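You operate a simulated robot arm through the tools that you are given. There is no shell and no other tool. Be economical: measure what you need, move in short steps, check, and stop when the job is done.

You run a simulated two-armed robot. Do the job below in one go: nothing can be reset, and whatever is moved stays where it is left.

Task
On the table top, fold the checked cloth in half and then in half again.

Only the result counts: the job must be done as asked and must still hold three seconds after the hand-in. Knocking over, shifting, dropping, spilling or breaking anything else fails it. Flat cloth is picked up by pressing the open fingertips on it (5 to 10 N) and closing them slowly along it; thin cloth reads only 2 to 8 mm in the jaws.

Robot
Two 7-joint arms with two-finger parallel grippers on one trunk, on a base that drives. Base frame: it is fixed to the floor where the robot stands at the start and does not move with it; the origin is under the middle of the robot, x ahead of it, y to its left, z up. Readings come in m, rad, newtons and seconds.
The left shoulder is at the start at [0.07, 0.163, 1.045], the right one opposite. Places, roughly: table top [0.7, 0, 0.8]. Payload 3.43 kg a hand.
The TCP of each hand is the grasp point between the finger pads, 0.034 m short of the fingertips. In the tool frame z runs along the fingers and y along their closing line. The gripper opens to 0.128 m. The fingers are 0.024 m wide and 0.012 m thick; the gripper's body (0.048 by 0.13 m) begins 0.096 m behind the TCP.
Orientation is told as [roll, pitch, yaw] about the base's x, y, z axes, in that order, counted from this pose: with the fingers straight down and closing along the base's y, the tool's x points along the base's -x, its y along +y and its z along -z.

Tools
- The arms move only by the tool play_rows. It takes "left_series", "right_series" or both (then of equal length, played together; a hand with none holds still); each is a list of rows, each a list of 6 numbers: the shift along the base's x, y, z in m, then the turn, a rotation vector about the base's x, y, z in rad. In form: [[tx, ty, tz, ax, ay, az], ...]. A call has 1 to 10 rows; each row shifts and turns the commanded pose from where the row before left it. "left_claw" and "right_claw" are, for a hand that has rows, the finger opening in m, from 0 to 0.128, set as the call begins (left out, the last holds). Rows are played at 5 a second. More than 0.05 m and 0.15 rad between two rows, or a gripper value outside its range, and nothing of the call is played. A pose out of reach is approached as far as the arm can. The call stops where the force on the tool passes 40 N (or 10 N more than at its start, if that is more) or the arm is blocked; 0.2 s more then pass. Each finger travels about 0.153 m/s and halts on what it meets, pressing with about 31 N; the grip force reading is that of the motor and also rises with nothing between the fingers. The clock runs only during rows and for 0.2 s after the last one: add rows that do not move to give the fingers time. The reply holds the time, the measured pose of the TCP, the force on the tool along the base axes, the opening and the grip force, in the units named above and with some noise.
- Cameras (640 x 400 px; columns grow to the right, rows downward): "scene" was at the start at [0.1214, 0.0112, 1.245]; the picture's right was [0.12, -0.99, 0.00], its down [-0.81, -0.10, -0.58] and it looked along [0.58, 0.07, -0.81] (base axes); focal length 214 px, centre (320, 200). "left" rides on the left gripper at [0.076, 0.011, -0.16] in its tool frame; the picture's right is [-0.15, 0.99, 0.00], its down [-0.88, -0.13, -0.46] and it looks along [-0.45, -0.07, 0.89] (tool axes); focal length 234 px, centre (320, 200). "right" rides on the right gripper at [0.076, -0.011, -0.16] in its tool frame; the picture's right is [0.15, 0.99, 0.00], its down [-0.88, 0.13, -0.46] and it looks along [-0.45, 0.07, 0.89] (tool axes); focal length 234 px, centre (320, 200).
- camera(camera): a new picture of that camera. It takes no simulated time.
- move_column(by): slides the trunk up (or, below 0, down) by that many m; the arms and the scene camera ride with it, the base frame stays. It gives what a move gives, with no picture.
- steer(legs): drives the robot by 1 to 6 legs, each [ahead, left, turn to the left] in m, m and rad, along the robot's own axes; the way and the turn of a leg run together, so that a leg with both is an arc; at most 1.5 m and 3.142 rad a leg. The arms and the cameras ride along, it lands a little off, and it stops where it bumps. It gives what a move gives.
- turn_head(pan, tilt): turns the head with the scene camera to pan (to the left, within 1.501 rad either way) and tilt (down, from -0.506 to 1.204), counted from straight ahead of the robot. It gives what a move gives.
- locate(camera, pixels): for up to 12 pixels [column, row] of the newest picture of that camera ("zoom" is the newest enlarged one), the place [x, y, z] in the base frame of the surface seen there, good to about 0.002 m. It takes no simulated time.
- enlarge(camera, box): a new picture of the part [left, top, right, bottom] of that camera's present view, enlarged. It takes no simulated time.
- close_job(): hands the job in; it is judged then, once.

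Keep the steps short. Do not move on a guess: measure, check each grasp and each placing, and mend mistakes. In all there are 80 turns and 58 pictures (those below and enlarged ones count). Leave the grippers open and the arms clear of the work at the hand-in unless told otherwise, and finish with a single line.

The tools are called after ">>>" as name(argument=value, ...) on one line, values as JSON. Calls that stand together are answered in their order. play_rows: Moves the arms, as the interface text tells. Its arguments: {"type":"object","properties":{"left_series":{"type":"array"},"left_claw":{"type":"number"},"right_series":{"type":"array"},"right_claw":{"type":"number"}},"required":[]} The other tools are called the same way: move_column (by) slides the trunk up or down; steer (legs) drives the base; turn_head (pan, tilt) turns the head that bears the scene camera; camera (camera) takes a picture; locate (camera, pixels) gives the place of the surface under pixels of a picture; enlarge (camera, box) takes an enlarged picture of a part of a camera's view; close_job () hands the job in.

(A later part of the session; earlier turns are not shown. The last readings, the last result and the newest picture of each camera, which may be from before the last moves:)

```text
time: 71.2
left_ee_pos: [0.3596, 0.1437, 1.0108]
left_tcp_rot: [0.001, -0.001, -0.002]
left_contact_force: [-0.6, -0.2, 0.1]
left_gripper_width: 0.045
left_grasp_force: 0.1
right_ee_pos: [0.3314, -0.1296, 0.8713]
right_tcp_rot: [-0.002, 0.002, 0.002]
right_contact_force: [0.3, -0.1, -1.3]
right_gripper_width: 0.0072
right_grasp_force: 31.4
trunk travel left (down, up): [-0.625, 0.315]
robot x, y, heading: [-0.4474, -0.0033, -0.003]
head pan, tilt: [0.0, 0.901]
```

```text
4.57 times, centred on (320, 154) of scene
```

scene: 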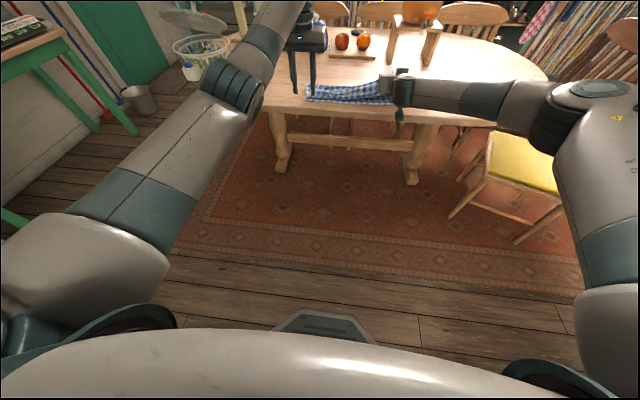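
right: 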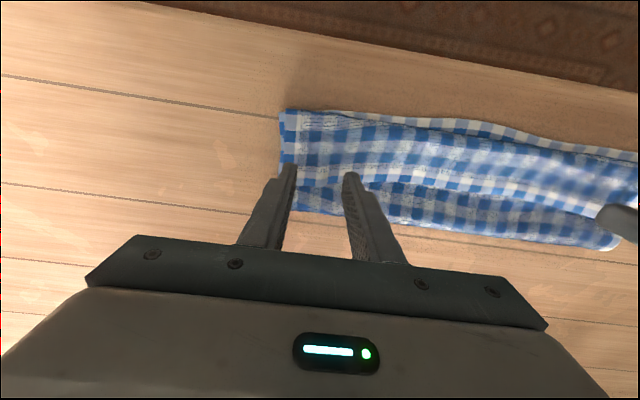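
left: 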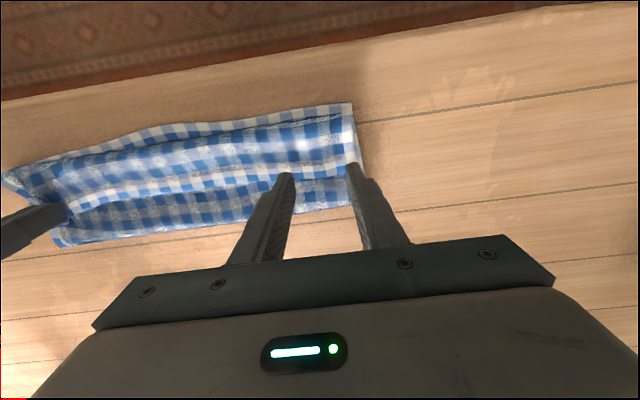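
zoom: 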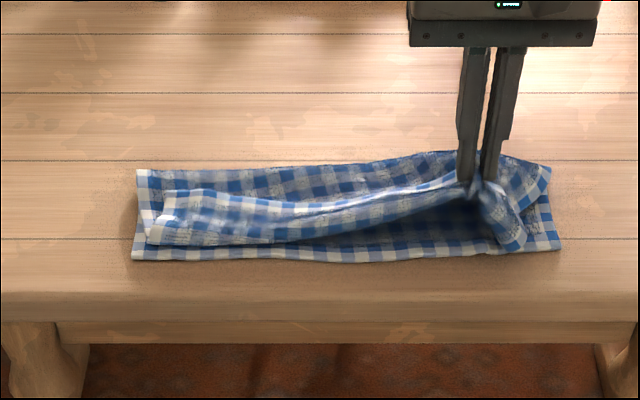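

It caught two sheets (7.2 mm). I lower, release, and raise. New idea: pinch the hem itself across its edge (fingers closing along x, only ~8 mm of hem in the jaws) so almost no strip stays turned up. I also turn both hands by 90° for that.

>>> play_rows(right_series=[[0, 0, -0.025, 0, 0, 0], [0, 0, -0.025, 0, 0, 0], [0, 0, -0.003, 0, 0, 0], [0, 0, 0, 0, 0, 0]])

>>> play_rows(right_series=[[0, 0, 0, 0, 0, 0], [0, 0, 0, 0, 0, 0], [0, 0, 0.04, 0, 0, 0], [0, 0, 0.04, 0, 0, 0], [0, -0.01, 0.04, 0, 0, 0]], right_claw=0.045)

>>> play_rows(left_series=[[0, 0, 0, 0, 0, -0.149], [0, 0, 0, 0, 0, -0.149], [0, 0, 0, 0, 0, -0.149], [0, 0, 0, 0, 0, -0.149], [0, 0, 0, 0, 0, -0.149], [0, 0, 0, 0, 0, -0.149], [0, 0, 0, 0, 0, -0.149], [0, 0, 0, 0, 0, -0.149], [0, 0, 0, 0, 0, -0.149], [0, 0, 0, 0, 0, -0.149]], right_series=[[0, 0, 0, 0, 0, 0.149], [0, 0, 0, 0, 0, 0.149], [0, 0, 0, 0, 0, 0.149], [0, 0, 0, 0, 0, 0.149], [0, 0, 0, 0, 0, 0.149], [0, 0, 0, 0, 0, 0.149], [0, 0, 0, 0, 0, 0.149], [0, 0, 0, 0, 0, 0.149], [0, 0, 0, 0, 0, 0.149], [0, 0, 0, 0, 0, 0.149]], left_claw=0.024, right_claw=0.024)

>>> play_rows(left_series=[[0, 0, 0, 0, 0, -0.08], [0, 0, 0, 0, 0, 0]], right_series=[[0, 0, 0, 0, 0, 0.08], [0, 0, 0, 0, 0, 0]])

>>> enlarge(camera="scene", box=[250, 110, 390, 197])

```text
time: 72.2
left_ee_pos: [0.36, 0.1431, 1.0097]
left_tcp_rot: [0.001, -0.001, -0.001]
left_contact_force: [-0.2, -0.7, -0.1]
left_gripper_width: 0.045
left_grasp_force: 0.2
right_ee_pos: [0.3315, -0.1297, 0.8196]
right_tcp_rot: [0.001, -0.002, 0.002]
right_contact_force: [-1.1, 1.0, 6.0]
right_gripper_width: 0.0073
right_grasp_force: 31.1
trunk travel left (down, up): [-0.625, 0.315]
robot x, y, heading: [-0.4463, 0.0011, -0.003]
head pan, tilt: [0.0, 0.901]
```

```text
time: 73.4
left_ee_pos: [0.359, 0.1442, 1.0107]
left_tcp_rot: [0.0, -0.005, -0.001]
left_contact_force: [-1.0, 0.3, 0.8]
left_gripper_width: 0.045
left_grasp_force: 0.1
right_ee_pos: [0.3319, -0.1402, 0.9382]
right_tcp_rot: [0.0, -0.001, 0.004]
right_contact_force: [0.4, -0.2, 0.3]
right_gripper_width: 0.0451
right_grasp_force: 0.1
trunk travel left (down, up): [-0.625, 0.315]
robot x, y, heading: [-0.4459, 0.0011, -0.005]
head pan, tilt: [0.0, 0.901]
```

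```text
time: 75.6
left_ee_pos: [0.3606, 0.144, 1.0095]
left_tcp_rot: [-0.001, -0.002, -1.493]
left_contact_force: [0.8, 0.0, -0.3]
left_gripper_width: 0.0243
left_grasp_force: 0.1
right_ee_pos: [0.3045, -0.1493, 0.9209]
right_tcp_rot: [0.001, 0.0, 0.6]
right_contact_force: [0.1, 0.3, 1.0]
right_gripper_width: 0.0239
right_grasp_force: 0.0
right hand out of reach, approached as far as the arm can: row 4, 5, 6, 7, 8, 9, 10
trunk travel left (down, up): [-0.625, 0.315]
robot x, y, heading: [-0.4456, -0.0005, -0.002]
head pan, tilt: [0.0, 0.901]
```

```text
time: 76.2
left_ee_pos: [0.3595, 0.1432, 1.0094]
left_tcp_rot: [0.001, -0.001, -1.571]
left_contact_force: [-0.6, 0.1, 0.2]
left_gripper_width: 0.0241
left_grasp_force: 0.0
right_ee_pos: [0.3041, -0.1485, 0.921]
right_tcp_rot: [0.001, 0.001, 0.599]
right_contact_force: [-0.4, 0.0, 0.4]
right_gripper_width: 0.024
right_grasp_force: 0.1
right hand out of reach, approached as far as the arm can: row 1
trunk travel left (down, up): [-0.625, 0.315]
robot x, y, heading: [-0.4457, 0.0017, -0.003]
head pan, tilt: [0.0, 0.901]
```

```text
4.57 times, centred on (320, 154) of scene
```

zoom: 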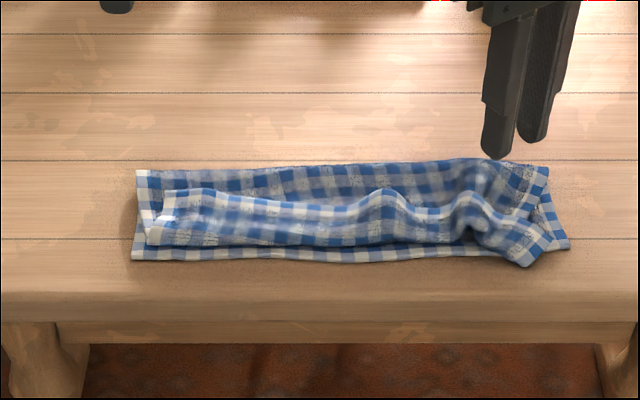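

Left is turned −90°; the right only works in the other sense, so I turn it to −90° as well. I measure the hem line now.

>>> locate(camera="zoom", pixels=[[175, 193], [205, 192], [240, 201], [300, 210], [345, 208], [385, 192], [430, 212], [465, 197], [490, 215], [540, 232], [520, 262], [250, 208]])

>>> play_rows(right_series=[[0.005, 0, 0.01, 0, 0, -0.149], [0.005, 0, 0, 0, 0, -0.149], [0.005, 0, 0, 0, 0, -0.149], [0.005, 0, 0, 0, 0, -0.149], [0.005, 0, 0, 0, 0, -0.149], [0, 0, 0, 0, 0, -0.149], [0, 0, 0, 0, 0, -0.149], [0, 0, 0, 0, 0, -0.149], [0, 0, 0, 0, 0, -0.149], [0, 0, 0, 0, 0, -0.149]])

>>> play_rows(right_series=[[0, 0, 0, 0, 0, -0.149], [0, 0, 0, 0, 0, -0.149], [0, 0, 0, 0, 0, -0.149], [0, 0, 0, 0, 0, -0.149], [0, 0, 0, 0, 0, -0.084]])

```text
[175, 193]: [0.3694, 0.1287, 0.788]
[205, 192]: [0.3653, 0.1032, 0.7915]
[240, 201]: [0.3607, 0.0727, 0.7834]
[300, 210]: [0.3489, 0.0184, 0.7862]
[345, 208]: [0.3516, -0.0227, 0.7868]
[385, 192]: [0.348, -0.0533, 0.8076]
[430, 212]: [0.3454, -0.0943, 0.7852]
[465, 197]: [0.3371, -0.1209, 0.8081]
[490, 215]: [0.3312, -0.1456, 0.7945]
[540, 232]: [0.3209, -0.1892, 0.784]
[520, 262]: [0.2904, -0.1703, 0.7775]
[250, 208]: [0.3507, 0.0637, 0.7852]
```

```text
time: 78.4
left_ee_pos: [0.3585, 0.1433, 1.01]
left_tcp_rot: [-0.001, -0.002, -1.573]
left_contact_force: [-0.8, -0.8, 0.5]
left_gripper_width: 0.0239
left_grasp_force: 0.0
right_ee_pos: [0.3289, -0.1482, 0.9295]
right_tcp_rot: [-0.001, 0.0, -0.896]
right_contact_force: [0.0, -0.3, -0.5]
right_gripper_width: 0.024
right_grasp_force: 0.1
trunk travel left (down, up): [-0.625, 0.315]
robot x, y, heading: [-0.4453, 0.0022, -0.003]
head pan, tilt: [0.0, 0.901]
```

```text
time: 79.6
left_ee_pos: [0.3588, 0.1436, 1.0094]
left_tcp_rot: [0.001, -0.001, -1.572]
left_contact_force: [0.9, -0.7, 0.1]
left_gripper_width: 0.0243
left_grasp_force: 0.0
right_ee_pos: [0.3297, -0.1479, 0.9299]
right_tcp_rot: [0.0, 0.0, -1.574]
right_contact_force: [-0.5, -1.1, 0.0]
right_gripper_width: 0.0241
right_grasp_force: 0.1
trunk travel left (down, up): [-0.625, 0.315]
robot x, y, heading: [-0.4449, -0.0005, -0.002]
head pan, tilt: [0.0, 0.901]
```

Hem: left at (0.365, 0.103), right at (0.330, −0.150). I lower both hands astride the hem, jaws 0.022 open, to just above contact.

>>> play_rows(left_series=[[0.003, -0.019, -0.03, 0, 0, 0], [0, -0.0196, -0.035, 0, 0, 0], [0, 0, -0.045, 0, 0, 0], [0, 0, -0.045, 0, 0, 0], [0, 0, -0.025, 0, 0, 0], [0, 0, -0.007, 0, 0, 0], [0, 0, 0, 0, 0, 0]], right_series=[[-0.002, -0.004, 0, 0, 0, 0], [0, 0, -0.02, 0, 0, 0], [0, 0, -0.025, 0, 0, 0], [0, 0, -0.03, 0, 0, 0], [0, 0, -0.025, 0, 0, 0], [0, 0, -0.008, 0, 0, 0], [0, 0, 0, 0, 0, 0]], left_claw=0.022, right_claw=0.022)

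>>> enlarge(camera="scene", box=[250, 110, 390, 197])

```text
time: 81.2
left_ee_pos: [0.3622, 0.1059, 0.8226]
left_tcp_rot: [0.0, -0.001, -1.573]
left_contact_force: [-0.8, -0.5, 0.6]
left_gripper_width: 0.022
left_grasp_force: 0.0
right_ee_pos: [0.3275, -0.1527, 0.8234]
right_tcp_rot: [-0.001, -0.001, -1.572]
right_contact_force: [-0.2, 1.2, 1.1]
right_gripper_width: 0.0219
right_grasp_force: 0.1
trunk travel left (down, up): [-0.625, 0.315]
robot x, y, heading: [-0.4462, -0.0014, -0.003]
head pan, tilt: [0.0, 0.901]
```

```text
4.57 times, centred on (320, 154) of scene
```

zoom: 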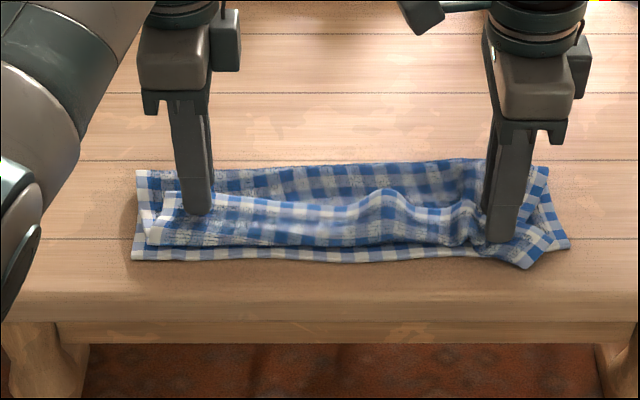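

Both jaws straddle the hem. I lower to a light touch and close in stages, then lift 3 cm.

>>> play_rows(left_series=[[0, 0, -0.004, 0, 0, 0], [0, 0, -0.002, 0, 0, 0], [0, 0, 0, 0, 0, 0]], right_series=[[0, 0, -0.004, 0, 0, 0], [0, 0, -0.002, 0, 0, 0], [0, 0, 0, 0, 0, 0]])

>>> play_rows(left_series=[[0, 0, 0, 0, 0, 0], [0, 0, 0, 0, 0, 0]], right_series=[[0, 0, 0, 0, 0, 0], [0, 0, 0, 0, 0, 0]], left_claw=0.013, right_claw=0.013)

>>> play_rows(left_series=[[0, 0, 0, 0, 0, 0], [0, 0, 0, 0, 0, 0]], right_series=[[0, 0, 0, 0, 0, 0], [0, 0, 0, 0, 0, 0]], left_claw=0.0, right_claw=0.0)

>>> play_rows(left_series=[[0, 0, 0.02, 0, 0, 0], [0, 0, 0.03, 0, 0, 0], [0, 0, 0.02, 0, 0, 0], [0, 0, 0, 0, 0, 0]], right_series=[[0, 0, 0.02, 0, 0, 0], [0, 0, 0.03, 0, 0, 0], [0, 0, 0.02, 0, 0, 0], [0, 0, 0, 0, 0, 0]])

>>> enlarge(camera="scene", box=[250, 110, 390, 197])

```text
time: 82.0
left_ee_pos: [0.3622, 0.1042, 0.8177]
left_tcp_rot: [0.0, -0.001, -1.573]
left_contact_force: [0.2, -0.1, 0.0]
left_gripper_width: 0.0224
left_grasp_force: 0.2
right_ee_pos: [0.3272, -0.1514, 0.8167]
right_tcp_rot: [0.0, 0.001, -1.573]
right_contact_force: [0.3, 0.7, 3.6]
right_gripper_width: 0.0217
right_grasp_force: 0.1
trunk travel left (down, up): [-0.625, 0.315]
robot x, y, heading: [-0.4485, 0.0035, 0.001]
head pan, tilt: [0.0, 0.901]
```

```text
time: 82.6
left_ee_pos: [0.3625, 0.1042, 0.8184]
left_tcp_rot: [-0.001, -0.003, -1.572]
left_contact_force: [0.5, 0.7, 0.2]
left_gripper_width: 0.0128
left_grasp_force: 0.2
right_ee_pos: [0.3275, -0.1515, 0.8174]
right_tcp_rot: [0.0, 0.0, -1.572]
right_contact_force: [-0.4, 0.5, 2.7]
right_gripper_width: 0.0128
right_grasp_force: 0.0
trunk travel left (down, up): [-0.625, 0.315]
robot x, y, heading: [-0.4485, -0.0062, -0.002]
head pan, tilt: [0.0, 0.901]
```

```text
time: 83.2
left_ee_pos: [0.362, 0.1036, 0.8178]
left_tcp_rot: [-0.001, -0.001, -1.573]
left_contact_force: [0.1, 0.4, -0.5]
left_gripper_width: 0.0037
left_grasp_force: 31.0
right_ee_pos: [0.3269, -0.1523, 0.8161]
right_tcp_rot: [0.0, -0.002, -1.573]
right_contact_force: [-0.8, -1.0, 1.9]
right_gripper_width: 0.0041
right_grasp_force: 31.2
trunk travel left (down, up): [-0.625, 0.315]
robot x, y, heading: [-0.4491, -0.0022, -0.002]
head pan, tilt: [0.0, 0.901]
```

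```text
time: 84.2
left_ee_pos: [0.3622, 0.1055, 0.8874]
left_tcp_rot: [0.0, -0.001, -1.573]
left_contact_force: [-0.1, 0.3, -0.2]
left_gripper_width: 0.0034
left_grasp_force: 30.9
right_ee_pos: [0.3269, -0.1525, 0.8868]
right_tcp_rot: [-0.001, 0.0, -1.572]
right_contact_force: [-0.8, 0.0, 0.0]
right_gripper_width: 0.0044
right_grasp_force: 30.9
trunk travel left (down, up): [-0.625, 0.315]
robot x, y, heading: [-0.4441, 0.0005, -0.004]
head pan, tilt: [0.0, 0.901]
```

```text
4.57 times, centred on (320, 154) of scene
```

zoom: 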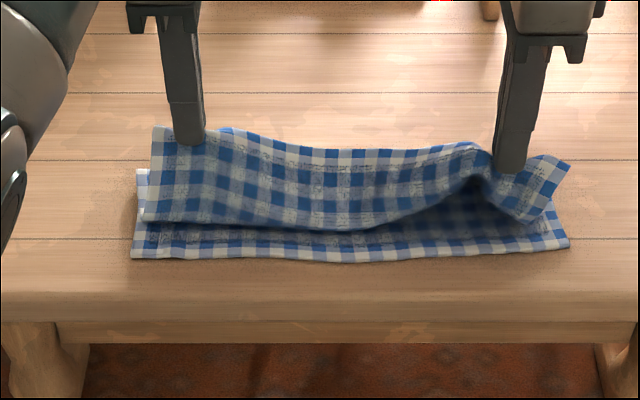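

Now both hands hold just the hem (3.4 and 4.4 mm) and the strip hangs free. I lift and move until the top layer is stretched upright, bringing the right hand level with the left.

>>> play_rows(left_series=[[0.005, 0, 0.012, 0, 0, 0], [0.005, 0, 0.012, 0, 0, 0], [0.005, 0.002, 0.011, 0, 0, 0], [0, 0, 0, 0, 0, 0]], right_series=[[0.017, 0, 0.012, 0, 0, 0], [0.017, 0, 0.012, 0, 0, 0], [0.016, -0.002, 0.011, 0, 0, 0], [0, 0, 0, 0, 0, 0]])

>>> enlarge(camera="scene", box=[250, 110, 390, 197])

```text
time: 85.2
left_ee_pos: [0.3776, 0.1073, 0.9219]
left_tcp_rot: [0.001, -0.001, -1.572]
left_contact_force: [-0.3, -0.8, -0.6]
left_gripper_width: 0.0036
left_grasp_force: 30.9
right_ee_pos: [0.3765, -0.1545, 0.9205]
right_tcp_rot: [0.002, 0.001, -1.573]
right_contact_force: [0.0, 0.1, 0.1]
right_gripper_width: 0.0039
right_grasp_force: 31.2
trunk travel left (down, up): [-0.625, 0.315]
robot x, y, heading: [-0.4475, -0.0023, -0.001]
head pan, tilt: [0.0, 0.901]
```

```text
4.57 times, centred on (320, 154) of scene
```

zoom: 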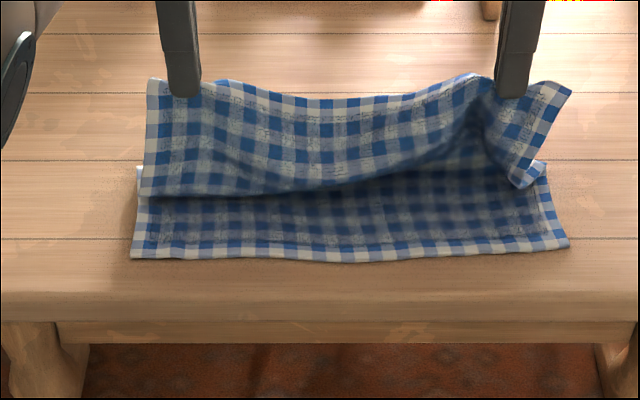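

The top layer hangs open and straight; both grips are right at the hem. Now I swing it down toward me, tilting the fingers forward to ~1.0 rad.

>>> play_rows(left_series=[[-0.0201, 0, -0.0094, 0, -0.148, 0], [-0.0179, 0, -0.0121, 0, -0.148, 0], [-0.0158, 0, -0.0139, 0, -0.148, 0], [-0.0144, 0, -0.0165, 0, -0.148, 0], [-0.012, 0, -0.0172, 0, -0.148, 0], [-0.0104, 0, -0.0168, 0, -0.148, 0], [-0.007, 0, -0.0127, 0, -0.1, 0]], right_series=[[-0.0201, 0, -0.0094, 0, -0.148, 0], [-0.0179, 0, -0.0121, 0, -0.148, 0], [-0.0158, 0, -0.0139, 0, -0.148, 0], [-0.0144, 0, -0.0165, 0, -0.148, 0], [-0.012, 0, -0.0172, 0, -0.148, 0], [-0.0104, 0, -0.0168, 0, -0.148, 0], [-0.007, 0, -0.0127, 0, -0.1, 0]])

```text
time: 86.8
left_ee_pos: [0.2807, 0.1073, 0.8247]
left_tcp_rot: [0.991, 0.001, -1.575]
left_contact_force: [-0.3, 0.1, 0.6]
left_gripper_width: 0.0034
left_grasp_force: 30.9
right_ee_pos: [0.2832, -0.1542, 0.8293]
right_tcp_rot: [0.941, 0.003, -1.572]
right_contact_force: [0.0, 0.5, 0.0]
right_gripper_width: 0.0035
right_grasp_force: 31.1
right hand out of reach, approached as far as the arm can: row 7
trunk travel left (down, up): [-0.625, 0.315]
robot x, y, heading: [-0.451, -0.0001, -0.005]
head pan, tilt: [0.0, 0.901]
```

Swing done; tips at x≈0.31, z≈0.807. I lower 1.5 cm with the trunk and back off 6 mm, then look before releasing.

>>> move_column(by=-0.015)

>>> steer(legs=[[-0.006, 0, 0]])

>>> enlarge(camera="scene", box=[250, 110, 390, 197])

```text
time: 87.4
left_ee_pos: [0.2796, 0.1068, 0.8095]
left_tcp_rot: [0.988, 0.001, -1.575]
left_contact_force: [-0.7, -0.6, 0.6]
left_gripper_width: 0.0033
left_grasp_force: 31.6
right_ee_pos: [0.2809, -0.1546, 0.8138]
right_tcp_rot: [0.937, -0.001, -1.572]
right_contact_force: [-0.5, 0.2, 0.3]
right_gripper_width: 0.0033
right_grasp_force: 31.0
trunk travel left (down, up): [-0.61, 0.33]
robot x, y, heading: [-0.4428, 0.0011, -0.005]
head pan, tilt: [0.0, 0.901]
```

```text
time: 88.1
left_ee_pos: [0.2745, 0.1067, 0.809]
left_tcp_rot: [0.987, -0.001, -1.573]
left_contact_force: [0.8, 0.6, 0.7]
left_gripper_width: 0.0032
left_grasp_force: 30.9
right_ee_pos: [0.2763, -0.154, 0.8125]
right_tcp_rot: [0.936, -0.001, -1.572]
right_contact_force: [0.0, -1.0, 0.0]
right_gripper_width: 0.0031
right_grasp_force: 31.5
trunk travel left (down, up): [-0.61, 0.33]
robot x, y, heading: [-0.4512, -0.0013, 0.0]
head pan, tilt: [0.0, 0.901]
```

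```text
4.57 times, centred on (320, 154) of scene
```

zoom: 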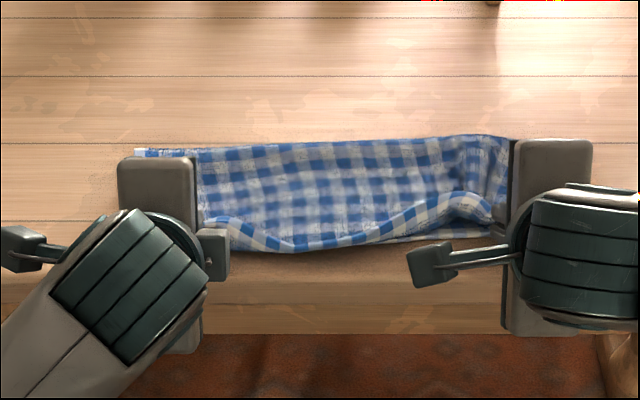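

The hem now lies properly over the near edge, with slight slack. I spread the hands 8 mm each and read the force.

>>> play_rows(left_series=[[0, 0.004, 0, 0, 0, 0], [0, 0.004, 0, 0, 0, 0], [0, 0, 0, 0, 0, 0]], right_series=[[0, -0.004, 0, 0, 0, 0], [0, -0.004, 0, 0, 0, 0], [0, 0, 0, 0, 0, 0]])

>>> locate(camera="zoom", pixels=[[210, 220], [240, 235], [290, 248], [340, 240], [400, 210], [450, 195], [490, 215], [480, 235], [300, 145], [490, 138], [150, 152], [430, 240]])

```text
time: 88.9
left_ee_pos: [0.2739, 0.1146, 0.8088]
left_tcp_rot: [0.987, 0.001, -1.574]
left_contact_force: [0.5, -0.7, 0.8]
left_gripper_width: 0.0034
left_grasp_force: 30.6
right_ee_pos: [0.2769, -0.1619, 0.8143]
right_tcp_rot: [0.938, -0.001, -1.572]
right_contact_force: [0.2, -0.3, 0.6]
right_gripper_width: 0.0035
right_grasp_force: 31.0
trunk travel left (down, up): [-0.61, 0.33]
robot x, y, heading: [-0.4524, -0.0009, -0.0]
head pan, tilt: [0.0, 0.901]
```

```text
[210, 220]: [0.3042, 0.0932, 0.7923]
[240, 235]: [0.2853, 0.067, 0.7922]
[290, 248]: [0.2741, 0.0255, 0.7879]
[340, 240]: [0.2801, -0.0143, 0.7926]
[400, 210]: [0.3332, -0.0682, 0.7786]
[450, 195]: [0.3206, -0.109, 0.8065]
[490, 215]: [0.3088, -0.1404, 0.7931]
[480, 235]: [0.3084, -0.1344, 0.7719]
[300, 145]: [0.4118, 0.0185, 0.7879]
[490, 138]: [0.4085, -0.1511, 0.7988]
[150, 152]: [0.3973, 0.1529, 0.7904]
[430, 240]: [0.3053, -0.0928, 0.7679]
```

The hem sags because the left corner is ~3 cm too far in (corner at y≈0.145 against 0.178 below). I move the left hand 3.2 cm out and the right 1 cm back in.

>>> play_rows(left_series=[[0, 0.008, 0.003, 0, 0, 0], [0, 0.008, 0, 0, 0, 0], [0, 0.008, 0, 0, 0, 0], [0, 0.008, -0.003, 0, 0, 0], [0, 0, 0, 0, 0, 0]], right_series=[[0, 0.003, 0, 0, 0, 0], [0, 0.003, 0, 0, 0, 0], [0, 0.004, 0, 0, 0, 0], [0, 0, 0, 0, 0, 0], [0, 0, 0, 0, 0, 0]])

>>> enlarge(camera="scene", box=[250, 110, 390, 197])

```text
time: 90.1
left_ee_pos: [0.275, 0.1478, 0.809]
left_tcp_rot: [0.987, 0.001, -1.575]
left_contact_force: [0.0, -2.9, 0.2]
left_gripper_width: 0.0036
left_grasp_force: 30.7
right_ee_pos: [0.2764, -0.1515, 0.814]
right_tcp_rot: [0.938, 0.001, -1.57]
right_contact_force: [0.4, 2.8, -0.6]
right_gripper_width: 0.0035
right_grasp_force: 31.2
trunk travel left (down, up): [-0.61, 0.33]
robot x, y, heading: [-0.4558, 0.0005, -0.002]
head pan, tilt: [0.0, 0.901]
```

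```text
4.57 times, centred on (320, 154) of scene
```

zoom: 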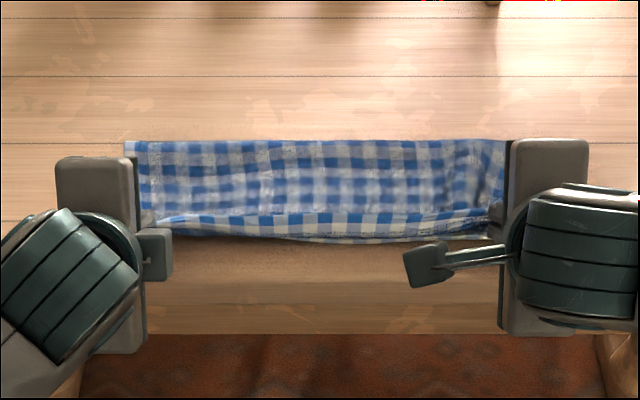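

The hem is straight and taut (≈3 N) along the near edge. I release, withdraw straight back with the base, raise, and look.

>>> play_rows(left_series=[[0, -0.002, 0, 0, 0, 0], [0, 0, 0, 0, 0, 0]], right_series=[[0, 0.002, 0, 0, 0, 0], [0, 0, 0, 0, 0, 0]], left_claw=0.025, right_claw=0.025)

>>> steer(legs=[[-0.08, 0, 0]])

>>> move_column(by=0.12)

>>> enlarge(camera="scene", box=[250, 110, 390, 197])

```text
time: 90.7
left_ee_pos: [0.2739, 0.1452, 0.8088]
left_tcp_rot: [0.987, 0.001, -1.571]
left_contact_force: [0.3, -0.4, 0.1]
left_gripper_width: 0.0248
left_grasp_force: 0.1
right_ee_pos: [0.2781, -0.1495, 0.814]
right_tcp_rot: [0.938, -0.002, -1.573]
right_contact_force: [-0.2, -0.1, 0.5]
right_gripper_width: 0.025
right_grasp_force: 0.1
trunk travel left (down, up): [-0.61, 0.33]
robot x, y, heading: [-0.4583, -0.0027, 0.001]
head pan, tilt: [0.0, 0.901]
```

```text
time: 91.8
left_ee_pos: [0.1925, 0.1458, 0.8096]
left_tcp_rot: [0.991, 0.0, -1.576]
left_contact_force: [-0.1, 0.2, 0.7]
left_gripper_width: 0.0254
left_grasp_force: 0.0
right_ee_pos: [0.1945, -0.1502, 0.8145]
right_tcp_rot: [0.939, 0.001, -1.573]
right_contact_force: [0.0, 0.6, 0.0]
right_gripper_width: 0.0251
right_grasp_force: 0.1
trunk travel left (down, up): [-0.61, 0.33]
robot x, y, heading: [-0.5337, -0.003, -0.0]
head pan, tilt: [0.0, 0.901]
```

```text
time: 93.3
left_ee_pos: [0.193, 0.1443, 0.9283]
left_tcp_rot: [0.987, 0.0, -1.575]
left_contact_force: [-0.4, 0.9, -0.3]
left_gripper_width: 0.0251
left_grasp_force: 0.0
right_ee_pos: [0.1951, -0.1503, 0.9339]
right_tcp_rot: [0.935, 0.0, -1.573]
right_contact_force: [-1.0, 0.3, 0.8]
right_gripper_width: 0.025
right_grasp_force: 0.1
trunk travel left (down, up): [-0.73, 0.21]
robot x, y, heading: [-0.5334, 0.0021, 0.001]
head pan, tilt: [0.0, 0.901]
```

```text
4.57 times, centred on (320, 154) of scene
```

zoom: 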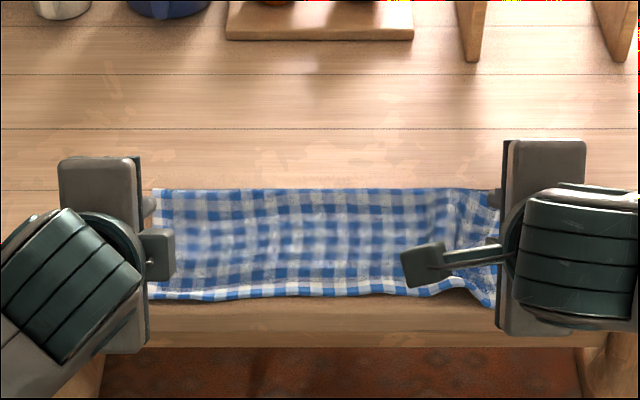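

First fold is good: hem straight on the near edge. I measure the outline, and set both hands upright again (yaw 0), retracting the left hand up and back.

>>> locate(camera="zoom", pixels=[[153, 190], [150, 240], [150, 297], [220, 299], [320, 294], [420, 293], [460, 287], [488, 304], [498, 192], [498, 240], [320, 190], [320, 300]])

>>> play_rows(left_series=[[-0.01, 0.005, 0.02, 0, 0.14, 0], [-0.02, 0.005, 0.02, 0, 0.14, 0], [-0.02, 0.005, 0.02, 0, 0.14, 0], [-0.02, 0.005, 0.02, 0, 0.14, 0], [-0.02, 0.005, 0, 0, 0.14, 0], [-0.02, 0, 0, 0, 0.14, 0], [-0.02, 0, 0, 0, 0.148, 0], [-0.02, 0, 0, 0, 0, 0.14], [0, 0, 0, 0, 0, 0.14], [0, 0, 0, 0, 0, 0.14]], right_series=[[0, 0, 0.01, 0, 0.134, 0], [0, 0, 0.01, 0, 0.134, 0], [0, 0, 0.01, 0, 0.134, 0], [0, 0, 0.01, 0, 0.134, 0], [0, 0, 0, 0, 0.134, 0], [0, 0, 0, 0, 0.134, 0], [0, 0, 0, 0, 0.131, 0], [0, 0, 0, 0, 0, 0.14], [0, 0, 0, 0, 0, 0.14], [0, 0, 0, 0, 0, 0.14]])

>>> play_rows(left_series=[[0, 0, 0, 0, 0, 0.144], [0, 0, 0, 0, 0, 0.144], [0, 0, 0, 0, 0, 0.144], [0, 0, 0, 0, 0, 0.144], [0, 0, 0, 0, 0, 0.144], [0, 0, 0, 0, 0, 0.144], [0, 0, 0, 0, 0, 0.144], [0, 0, 0, 0, 0, 0.144]], right_series=[[0, 0, 0, 0, 0, 0.144], [0, 0, 0, 0, 0, 0.144], [0, 0, 0, 0, 0, 0.144], [0, 0, 0, 0, 0, 0.144], [0, 0, 0, 0, 0, 0.144], [0, 0, 0, 0, 0, 0.144], [0, 0, 0, 0, 0, 0.144], [0, 0, 0, 0, 0, 0.144]])

```text
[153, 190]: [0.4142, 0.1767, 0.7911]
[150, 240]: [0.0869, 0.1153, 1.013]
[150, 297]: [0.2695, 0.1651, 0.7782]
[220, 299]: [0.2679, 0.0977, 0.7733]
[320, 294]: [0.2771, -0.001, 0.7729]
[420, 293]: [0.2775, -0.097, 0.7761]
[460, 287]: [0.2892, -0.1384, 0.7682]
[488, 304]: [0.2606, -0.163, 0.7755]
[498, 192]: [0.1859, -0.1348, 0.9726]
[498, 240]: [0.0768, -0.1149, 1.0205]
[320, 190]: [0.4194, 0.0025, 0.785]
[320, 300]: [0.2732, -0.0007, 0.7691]
```

```text
time: 95.5
left_ee_pos: [0.0439, 0.171, 1.0087]
left_tcp_rot: [0.0, -0.002, -1.15]
left_contact_force: [0.9, -0.3, -0.2]
left_gripper_width: 0.025
left_grasp_force: 0.1
right_ee_pos: [0.1953, -0.1497, 0.9733]
right_tcp_rot: [0.002, 0.0, -1.149]
right_contact_force: [0.4, 0.2, -0.6]
right_gripper_width: 0.0254
right_grasp_force: 0.0
trunk travel left (down, up): [-0.73, 0.21]
robot x, y, heading: [-0.5317, 0.0003, 0.001]
head pan, tilt: [0.0, 0.901]
```

```text
time: 97.3
left_ee_pos: [0.0428, 0.1696, 1.0088]
left_tcp_rot: [-0.001, -0.002, 0.002]
left_contact_force: [0.1, -0.9, -0.6]
left_gripper_width: 0.0249
left_grasp_force: 0.0
right_ee_pos: [0.1965, -0.1507, 0.9739]
right_tcp_rot: [0.002, 0.0, 0.001]
right_contact_force: [0.5, 0.7, -0.4]
right_gripper_width: 0.0248
right_grasp_force: 0.1
trunk travel left (down, up): [-0.73, 0.21]
robot x, y, heading: [-0.5342, -0.0015, -0.002]
head pan, tilt: [0.0, 0.901]
```

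The hem lies at x≈0.27 while the bottom edge had been near 0.305, so I need to check the alignment. I drive to the position for the second fold (0.2 m ahead, 0.1 m left) and take a clear picture.

>>> steer(legs=[[0.18, 0.1, 0]])

>>> turn_head(pan=-0.1, tilt=1.0)

>>> camera(camera="scene")

```text
time: 98.9
left_ee_pos: [0.2236, 0.268, 1.0097]
left_tcp_rot: [0.001, -0.002, -0.001]
left_contact_force: [0.2, 0.3, 0.0]
left_gripper_width: 0.0251
left_grasp_force: 0.1
right_ee_pos: [0.3755, -0.0529, 0.9741]
right_tcp_rot: [0.002, 0.0, 0.0]
right_contact_force: [0.3, 0.7, 0.2]
right_gripper_width: 0.0249
right_grasp_force: 0.0
trunk travel left (down, up): [-0.73, 0.21]
robot x, y, heading: [-0.3539, 0.0974, -0.006]
head pan, tilt: [0.0, 0.901]
```

```text
time: 99.6
left_ee_pos: [0.2245, 0.2674, 1.0084]
left_tcp_rot: [0.001, -0.001, -0.001]
left_contact_force: [-0.1, -0.7, 0.0]
left_gripper_width: 0.025
left_grasp_force: 0.1
right_ee_pos: [0.3754, -0.0531, 0.9738]
right_tcp_rot: [0.002, 0.0, -0.003]
right_contact_force: [0.9, -0.4, 0.6]
right_gripper_width: 0.025
right_grasp_force: 0.2
trunk travel left (down, up): [-0.73, 0.21]
robot x, y, heading: [-0.353, 0.0959, -0.002]
head pan, tilt: [-0.099, 1.0]
```

```text
7 pictures are left
```

scene: 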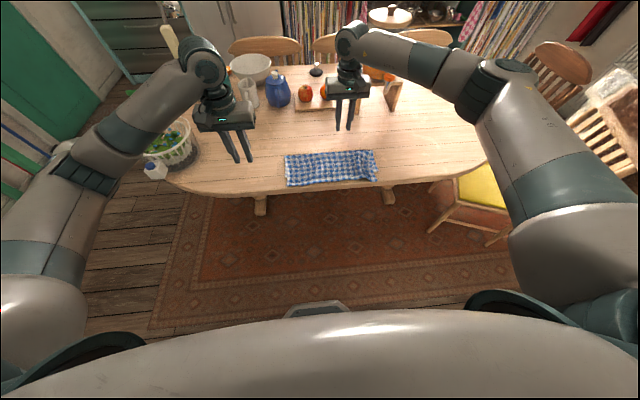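

Clear view of the whole strip. I probe the surface along lines across the strip to see where it is one layer and where two.

>>> locate(camera="scene", pixels=[[310, 187], [310, 184], [310, 181], [310, 178], [310, 175], [310, 172], [310, 168], [310, 162], [310, 158], [310, 155], [310, 153], [310, 151]])

>>> locate(camera="scene", pixels=[[286, 156], [287, 170], [288, 184], [285, 165], [376, 151], [377, 165], [377, 180], [360, 178], [345, 182], [345, 176], [345, 165], [345, 153]])

>>> enlarge(camera="scene", box=[270, 135, 390, 210])

```text
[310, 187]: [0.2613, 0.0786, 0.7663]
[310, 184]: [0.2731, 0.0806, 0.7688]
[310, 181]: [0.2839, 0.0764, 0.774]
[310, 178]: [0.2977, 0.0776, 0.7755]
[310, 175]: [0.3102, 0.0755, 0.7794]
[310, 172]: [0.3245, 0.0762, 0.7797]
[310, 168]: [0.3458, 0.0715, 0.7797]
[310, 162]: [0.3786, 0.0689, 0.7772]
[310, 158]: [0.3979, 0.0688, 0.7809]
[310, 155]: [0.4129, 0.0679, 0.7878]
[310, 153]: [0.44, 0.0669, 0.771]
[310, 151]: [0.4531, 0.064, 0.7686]
```

```text
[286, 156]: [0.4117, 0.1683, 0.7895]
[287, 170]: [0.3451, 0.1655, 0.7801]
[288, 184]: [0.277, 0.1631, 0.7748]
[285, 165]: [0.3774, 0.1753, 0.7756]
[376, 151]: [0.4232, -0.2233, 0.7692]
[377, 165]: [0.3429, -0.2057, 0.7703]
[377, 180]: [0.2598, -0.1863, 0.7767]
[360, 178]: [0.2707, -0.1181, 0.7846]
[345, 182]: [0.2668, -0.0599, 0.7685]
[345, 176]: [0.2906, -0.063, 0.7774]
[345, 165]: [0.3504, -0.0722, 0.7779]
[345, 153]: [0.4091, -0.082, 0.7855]
```

```text
5.33 times, centred on (330, 172) of scene
```

zoom: 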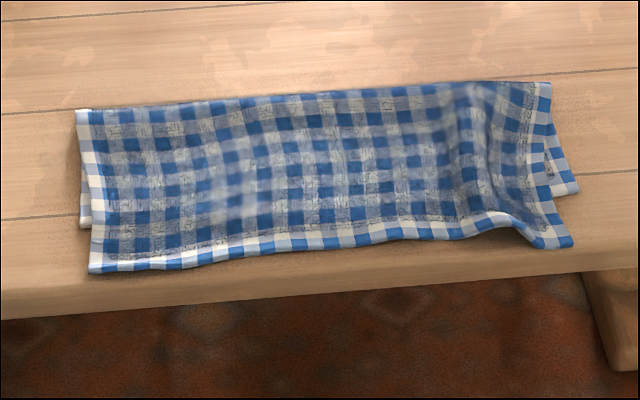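

Confirmed: single layer between x≈0.27 and 0.305, i.e. the top hem overshoots the bottom edge by ~3 cm. I'll pick the hem up again and set it back. I measure the hem and corners exactly.

>>> locate(camera="zoom", pixels=[[91, 268], [130, 268], [145, 266], [200, 262], [470, 232], [540, 245], [555, 243], [572, 242], [83, 226], [577, 191], [78, 112], [550, 85]])

>>> steer(legs=[[-0.09, -0.095, 0]])

>>> play_rows(left_series=[[0, 0, 0, 0, 0, -0.149], [0, 0, 0, 0, 0, -0.149], [0, 0, 0, 0, 0, -0.149], [0, 0, 0, 0, 0, -0.149], [0, 0, 0, 0, 0, -0.149], [0, 0, 0, 0, 0, -0.149], [0, 0, 0, 0, 0, -0.149], [0, 0, 0, 0, 0, -0.149], [0, 0, 0, 0, 0, -0.149], [0, 0, 0, 0, 0, -0.149]], right_series=[[0, 0, 0, 0, 0, -0.149], [0, 0, 0, 0, 0, -0.149], [0, 0, 0, 0, 0, -0.149], [0, 0, 0, 0, 0, -0.149], [0, 0, 0, 0, 0, -0.149], [0, 0, 0, 0, 0, -0.149], [0, 0, 0, 0, 0, -0.149], [0, 0, 0, 0, 0, -0.149], [0, 0, 0, 0, 0, -0.149], [0, 0, 0, 0, 0, -0.149]])

>>> play_rows(left_series=[[0.02, 0, 0, 0, 0, -0.08], [0.02, -0.02, 0, 0, 0, 0]], right_series=[[0, 0, 0, 0, 0, -0.08], [0, 0, 0, 0, 0, 0]])

```text
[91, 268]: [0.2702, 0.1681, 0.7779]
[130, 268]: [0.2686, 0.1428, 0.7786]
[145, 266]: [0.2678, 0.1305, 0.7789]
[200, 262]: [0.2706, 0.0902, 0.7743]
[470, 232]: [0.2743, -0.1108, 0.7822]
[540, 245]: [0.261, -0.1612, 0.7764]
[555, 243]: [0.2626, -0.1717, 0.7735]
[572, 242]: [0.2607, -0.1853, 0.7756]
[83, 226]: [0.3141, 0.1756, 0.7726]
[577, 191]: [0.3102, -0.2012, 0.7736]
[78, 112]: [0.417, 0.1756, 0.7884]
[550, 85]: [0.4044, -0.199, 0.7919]
```

```text
time: 100.9
left_ee_pos: [0.1348, 0.1747, 1.0074]
left_tcp_rot: [0.0, -0.002, -0.003]
left_contact_force: [1.1, 0.8, 0.5]
left_gripper_width: 0.0252
left_grasp_force: 0.0
right_ee_pos: [0.2864, -0.146, 0.9734]
right_tcp_rot: [0.003, 0.0, -0.001]
right_contact_force: [0.1, -0.4, 0.5]
right_gripper_width: 0.0252
right_grasp_force: 0.0
trunk travel left (down, up): [-0.73, 0.21]
robot x, y, heading: [-0.4435, 0.0043, -0.002]
head pan, tilt: [-0.099, 1.0]
```

```text
time: 103.1
left_ee_pos: [0.1337, 0.1737, 1.0088]
left_tcp_rot: [-0.001, 0.0, -1.494]
left_contact_force: [-0.2, -0.1, 0.2]
left_gripper_width: 0.0249
left_grasp_force: 0.0
right_ee_pos: [0.2858, -0.1464, 0.974]
right_tcp_rot: [0.001, -0.001, -1.495]
right_contact_force: [-0.1, -0.6, 0.0]
right_gripper_width: 0.0253
right_grasp_force: 0.0
trunk travel left (down, up): [-0.73, 0.21]
robot x, y, heading: [-0.4407, 0.0028, -0.005]
head pan, tilt: [-0.099, 1.0]
```

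```text
time: 103.7
left_ee_pos: [0.1751, 0.1513, 1.008]
left_tcp_rot: [-0.001, -0.003, -1.572]
left_contact_force: [-0.7, -0.2, -0.6]
left_gripper_width: 0.0249
left_grasp_force: 0.1
right_ee_pos: [0.2868, -0.1486, 0.9729]
right_tcp_rot: [0.002, 0.0, -1.575]
right_contact_force: [-0.2, -0.7, -0.1]
right_gripper_width: 0.0251
right_grasp_force: 0.1
trunk travel left (down, up): [-0.73, 0.21]
robot x, y, heading: [-0.4407, 0.0081, -0.005]
head pan, tilt: [-0.099, 1.0]
```

Top corners (0.270, 0.168) and (0.261, −0.185); bottom corners (0.314, 0.176) and (0.310, −0.201). I bring the jaws astride the hem at y=0.145 and y=−0.165.

>>> play_rows(left_series=[[0.048, -0.003, 0, 0, 0, 0], [0.049, -0.003, 0, 0, 0, 0], [0, 0, -0.05, 0, 0, 0], [0, 0, -0.05, 0, 0, 0], [0, 0, -0.05, 0, 0, 0], [0, 0, -0.03, 0, 0, 0], [0, 0, -0.01, 0, 0, 0], [0, 0, -0.005, 0, 0, 0], [0, 0, -0.004, 0, 0, 0], [0, 0, 0, 0, 0, 0]], right_series=[[-0.022, -0.016, 0, 0, 0, 0], [0, 0, -0.02, 0, 0, 0], [0, 0, -0.03, 0, 0, 0], [0, 0, -0.03, 0, 0, 0], [0, 0, -0.035, 0, 0, 0], [0, 0, -0.03, 0, 0, 0], [0, 0, -0.01, 0, 0, 0], [0, 0, -0.005, 0, 0, 0], [0, 0, -0.004, 0, 0, 0], [0, 0, 0, 0, 0, 0]], left_claw=0.022, right_claw=0.022)

```text
time: 105.9
left_ee_pos: [0.271, 0.1481, 0.81]
left_tcp_rot: [0.001, -0.003, -1.574]
left_contact_force: [-0.1, 0.5, 0.7]
left_gripper_width: 0.0219
left_grasp_force: 0.1
right_ee_pos: [0.2634, -0.1617, 0.8102]
right_tcp_rot: [0.003, -0.002, -1.571]
right_contact_force: [0.6, -0.2, 1.0]
right_gripper_width: 0.0219
right_grasp_force: 0.1
trunk travel left (down, up): [-0.73, 0.21]
robot x, y, heading: [-0.4419, 0.0031, -0.003]
head pan, tilt: [-0.099, 1.0]
```

Almost touching. I press 3 mm and close in stages.

>>> play_rows(left_series=[[0, 0, -0.0025, 0, 0, 0], [0, 0, -0.0015, 0, 0, 0], [0, 0, 0, 0, 0, 0]], right_series=[[0, 0, -0.0025, 0, 0, 0], [0, 0, -0.0015, 0, 0, 0], [0, 0, 0, 0, 0, 0]])

>>> play_rows(left_series=[[0, 0, 0, 0, 0, 0], [0, 0, 0, 0, 0, 0]], right_series=[[0, 0, 0, 0, 0, 0], [0, 0, 0, 0, 0, 0]], left_claw=0.013, right_claw=0.013)

>>> play_rows(left_series=[[0, 0, 0, 0, 0, 0], [0, 0, 0, 0, 0, 0]], right_series=[[0, 0, 0, 0, 0, 0], [0, 0, 0, 0, 0, 0]], left_claw=0.0, right_claw=0.0)

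```text
time: 106.7
left_ee_pos: [0.2706, 0.1469, 0.8076]
left_tcp_rot: [0.003, -0.001, -1.57]
left_contact_force: [0.1, -0.5, 5.6]
left_gripper_width: 0.0221
left_grasp_force: 0.1
right_ee_pos: [0.2629, -0.1623, 0.8076]
right_tcp_rot: [0.004, -0.001, -1.571]
right_contact_force: [2.0, 0.8, 5.2]
right_gripper_width: 0.0227
right_grasp_force: 0.7
trunk travel left (down, up): [-0.73, 0.21]
robot x, y, heading: [-0.4397, 0.0021, -0.005]
head pan, tilt: [-0.099, 1.0]
```

```text
time: 107.3
left_ee_pos: [0.2695, 0.1478, 0.8063]
left_tcp_rot: [0.001, -0.001, -1.574]
left_contact_force: [-1.4, -0.5, 7.0]
left_gripper_width: 0.0127
left_grasp_force: 0.2
right_ee_pos: [0.2625, -0.1621, 0.8072]
right_tcp_rot: [0.005, 0.0, -1.571]
right_contact_force: [-0.4, 0.8, 6.2]
right_gripper_width: 0.0125
right_grasp_force: 0.0
trunk travel left (down, up): [-0.73, 0.21]
robot x, y, heading: [-0.4454, 0.0048, -0.007]
head pan, tilt: [-0.099, 1.0]
```

```text
time: 107.9
left_ee_pos: [0.2707, 0.1484, 0.8072]
left_tcp_rot: [0.003, -0.001, -1.573]
left_contact_force: [2.0, 0.1, 6.6]
left_gripper_width: 0.0027
left_grasp_force: 31.4
right_ee_pos: [0.2628, -0.1626, 0.8072]
right_tcp_rot: [0.002, -0.001, -1.573]
right_contact_force: [0.1, -1.2, 6.8]
right_gripper_width: 0.0023
right_grasp_force: 31.1
trunk travel left (down, up): [-0.73, 0.21]
robot x, y, heading: [-0.4428, 0.0073, -0.0]
head pan, tilt: [-0.099, 1.0]
```

Both hold the hem (2.7, 2.3 mm). I lift it to upright over the intended fold line and look.

>>> play_rows(left_series=[[0.005, 0.001, 0.03, 0, 0, 0], [0.02, 0.001, 0.03, 0, 0, 0], [0.03, 0.001, 0.03, 0, 0, 0], [0.035, 0.001, 0.02, 0, 0, 0], [0.04, 0.001, 0.015, 0, 0, 0], [0.035, 0.001, 0.005, 0, 0, 0], [0, 0, 0, 0, 0, 0]], right_series=[[0.005, -0.002, 0.03, 0, 0, 0], [0.022, -0.002, 0.03, 0, 0, 0], [0.03, -0.002, 0.03, 0, 0, 0], [0.037, -0.002, 0.02, 0, 0, 0], [0.04, -0.002, 0.015, 0, 0, 0], [0.036, -0.002, 0.005, 0, 0, 0], [0, 0, 0, 0, 0, 0]])

>>> enlarge(camera="scene", box=[250, 100, 400, 194])

```text
time: 109.5
left_ee_pos: [0.3857, 0.157, 0.9318]
left_tcp_rot: [0.0, -0.003, -1.573]
left_contact_force: [0.5, -0.5, -0.2]
left_gripper_width: 0.0022
left_grasp_force: 31.2
left hand out of reach, approached as far as the arm can: row 5, 6
right_ee_pos: [0.3866, -0.1736, 0.9315]
right_tcp_rot: [0.003, 0.0, -1.57]
right_contact_force: [-0.3, 0.9, 0.5]
right_gripper_width: 0.0024
right_grasp_force: 30.6
right hand out of reach, approached as far as the arm can: row 5, 6
trunk travel left (down, up): [-0.73, 0.21]
robot x, y, heading: [-0.4458, 0.0093, -0.004]
head pan, tilt: [-0.099, 1.0]
```

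```text
4.26 times, centred on (325, 147) of scene
```

zoom: 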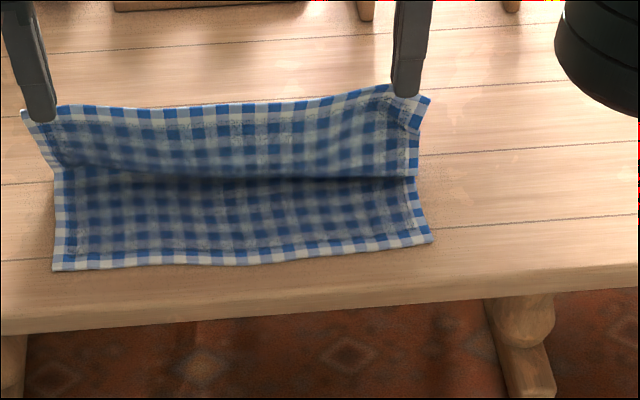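

Very clean: bottom half flat, top half upright. I measure the current fold line and edges.

>>> locate(camera="zoom", pixels=[[60, 172], [240, 178], [410, 178], [240, 170], [55, 268], [245, 263], [430, 240], [240, 190], [240, 220], [45, 112], [425, 98], [240, 106]])

```text
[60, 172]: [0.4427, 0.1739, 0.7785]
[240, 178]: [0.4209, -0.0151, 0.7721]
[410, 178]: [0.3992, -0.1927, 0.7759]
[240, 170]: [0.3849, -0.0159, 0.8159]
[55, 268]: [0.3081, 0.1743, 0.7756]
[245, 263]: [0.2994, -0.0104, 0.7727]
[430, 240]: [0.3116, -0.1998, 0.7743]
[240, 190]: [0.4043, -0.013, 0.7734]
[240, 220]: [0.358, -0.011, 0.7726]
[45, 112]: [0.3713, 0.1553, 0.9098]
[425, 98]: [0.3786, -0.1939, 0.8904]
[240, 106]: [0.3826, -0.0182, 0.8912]
```

Bottom half spans x 0.305–0.44. I drive 5 cm forward so the sheet stands over x≈0.44, then swing the hem down onto the bottom edge.

>>> steer(legs=[[0.05, 0, 0]])

>>> play_rows(left_series=[[0, 0, 0, 0, 0, 0], [-0.031, 0, -0.004, 0, 0, 0], [-0.03, 0, -0.014, 0, 0, 0], [-0.025, 0, -0.02, 0, 0, 0], [-0.018, 0, -0.026, 0, 0, 0], [-0.012, 0, -0.026, 0, 0, 0], [-0.006, 0, -0.026, 0, 0, 0], [0, 0, 0, 0, 0, 0]], right_series=[[0, 0, 0, 0, 0, 0], [-0.031, 0, -0.004, 0, 0, 0], [-0.03, 0, -0.014, 0, 0, 0], [-0.025, 0, -0.02, 0, 0, 0], [-0.018, -0.001, -0.026, 0, 0, 0], [-0.012, -0.001, -0.026, 0, 0, 0], [-0.008, -0.001, -0.026, 0, 0, 0], [0, 0, 0, 0, 0, 0]])

```text
time: 110.4
left_ee_pos: [0.4332, 0.1574, 0.9342]
left_tcp_rot: [0.004, -0.003, -1.57]
left_contact_force: [-0.4, -0.4, 0.3]
left_gripper_width: 0.0024
left_grasp_force: 31.1
right_ee_pos: [0.4346, -0.1745, 0.9335]
right_tcp_rot: [0.006, -0.001, -1.57]
right_contact_force: [-0.8, -0.3, 1.2]
right_gripper_width: 0.0023
right_grasp_force: 30.9
trunk travel left (down, up): [-0.73, 0.21]
robot x, y, heading: [-0.3957, 0.0043, -0.002]
head pan, tilt: [-0.099, 1.0]
```

```text
time: 112.2
left_ee_pos: [0.3112, 0.1581, 0.8159]
left_tcp_rot: [0.002, -0.001, -1.572]
left_contact_force: [-0.3, -0.2, 0.7]
left_gripper_width: 0.0026
left_grasp_force: 30.7
right_ee_pos: [0.3103, -0.1782, 0.8179]
right_tcp_rot: [0.005, -0.001, -1.571]
right_contact_force: [0.0, -0.3, 1.4]
right_gripper_width: 0.0025
right_grasp_force: 31.2
trunk travel left (down, up): [-0.73, 0.21]
robot x, y, heading: [-0.3931, 0.0035, 0.001]
head pan, tilt: [-0.099, 1.0]
```

Hem is at the bottom edge. I release, lift both hands, and look.

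>>> play_rows(left_series=[[0, 0, -0.002, 0, 0, 0], [0, 0, 0, 0, 0, 0]], right_series=[[0, 0, -0.003, 0, 0, 0], [0, 0, 0, 0, 0, 0]], left_claw=0.02, right_claw=0.02)

>>> play_rows(left_series=[[0, 0, 0.03, 0, 0, 0], [0, 0, 0.04, 0, 0, 0], [0, 0.01, 0.045, 0, 0, 0], [-0.02, 0.02, 0.04, 0, 0, 0], [-0.03, 0.02, 0.03, 0, 0, 0], [-0.03, 0.02, 0, 0, 0, 0.1], [-0.03, 0.02, 0, 0, 0, 0.149], [-0.03, 0.02, 0, 0, 0, 0.149], [0, 0.02, 0, 0, 0, 0.149], [0, 0, 0, 0, 0, 0.149]], right_series=[[0, 0, 0.03, 0, 0, 0], [0, 0, 0.04, 0, 0, 0], [0, 0, 0.045, 0, 0, 0], [0, 0, 0.02, 0, 0, 0.149], [0, 0, 0, 0, 0, 0.149], [0, 0, 0, 0, 0, 0.149], [0, 0, 0, 0, 0, 0.149], [0, 0, 0, 0, 0, 0.149], [0, 0, 0, 0, 0, 0.149], [0, 0, 0, 0, 0, 0.149]])

>>> play_rows(left_series=[[0, 0, 0, 0, 0, 0.149], [0, 0, 0, 0, 0, 0.149], [0, 0, 0, 0, 0, 0.149], [0, 0, 0, 0, 0, 0.149]], right_series=[[0, 0, 0, 0, 0, 0.149], [0, 0, 0, 0, 0, 0.149], [0, 0, 0, 0, 0, 0.149], [0, 0, 0, 0, 0, 0.08]])

>>> steer(legs=[[0.02, 0.1, 0]])

>>> enlarge(camera="scene", box=[260, 125, 410, 219])

```text
time: 112.8
left_ee_pos: [0.3137, 0.1577, 0.815]
left_tcp_rot: [0.001, -0.002, -1.571]
left_contact_force: [-0.3, 0.8, 0.7]
left_gripper_width: 0.02
left_grasp_force: 0.0
right_ee_pos: [0.3105, -0.1792, 0.8137]
right_tcp_rot: [0.003, 0.0, -1.571]
right_contact_force: [-0.5, 0.5, 2.1]
right_gripper_width: 0.0202
right_grasp_force: 0.0
trunk travel left (down, up): [-0.73, 0.21]
robot x, y, heading: [-0.3963, 0.0047, -0.001]
head pan, tilt: [-0.099, 1.0]
```

```text
time: 115.0
left_ee_pos: [0.1733, 0.2874, 0.9978]
left_tcp_rot: [0.001, -0.003, -0.873]
left_contact_force: [0.3, 0.6, 0.0]
left_gripper_width: 0.0198
left_grasp_force: 0.1
right_ee_pos: [0.3126, -0.1787, 0.9482]
right_tcp_rot: [0.003, 0.0, -0.525]
right_contact_force: [-1.2, -0.6, 0.8]
right_gripper_width: 0.0201
right_grasp_force: 0.1
trunk travel left (down, up): [-0.73, 0.21]
robot x, y, heading: [-0.3938, 0.0038, 0.002]
head pan, tilt: [-0.099, 1.0]
```

```text
time: 116.0
left_ee_pos: [0.1735, 0.2878, 1.0004]
left_tcp_rot: [0.002, -0.002, -0.278]
left_contact_force: [-0.6, -0.7, -0.2]
left_gripper_width: 0.0202
left_grasp_force: 0.0
right_ee_pos: [0.3115, -0.1787, 0.9481]
right_tcp_rot: [0.001, 0.0, 0.0]
right_contact_force: [-0.4, 0.0, 0.0]
right_gripper_width: 0.02
right_grasp_force: 0.1
trunk travel left (down, up): [-0.73, 0.21]
robot x, y, heading: [-0.3925, 0.004, -0.001]
head pan, tilt: [-0.099, 1.0]
```

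```text
time: 117.2
left_ee_pos: [0.193, 0.3868, 0.999]
left_tcp_rot: [0.001, -0.004, -0.276]
left_contact_force: [-0.1, 0.8, -0.4]
left_gripper_width: 0.0199
left_grasp_force: 0.1
right_ee_pos: [0.3333, -0.0796, 0.9483]
right_tcp_rot: [0.003, -0.001, -0.001]
right_contact_force: [-0.1, -0.2, -0.3]
right_gripper_width: 0.0199
right_grasp_force: 0.1
trunk travel left (down, up): [-0.73, 0.21]
robot x, y, heading: [-0.3747, 0.1027, -0.003]
head pan, tilt: [-0.099, 1.0]
```

```text
4.26 times, centred on (335, 172) of scene
```

zoom: 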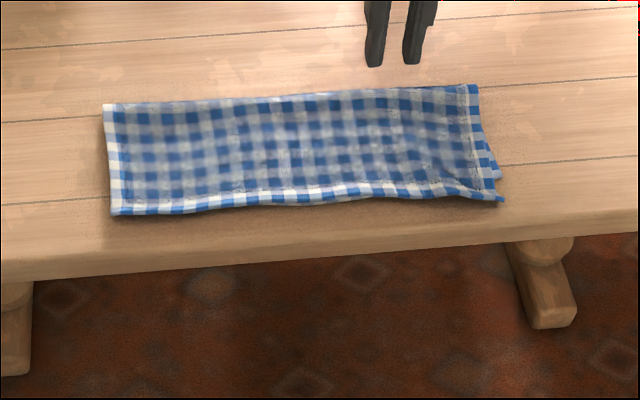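

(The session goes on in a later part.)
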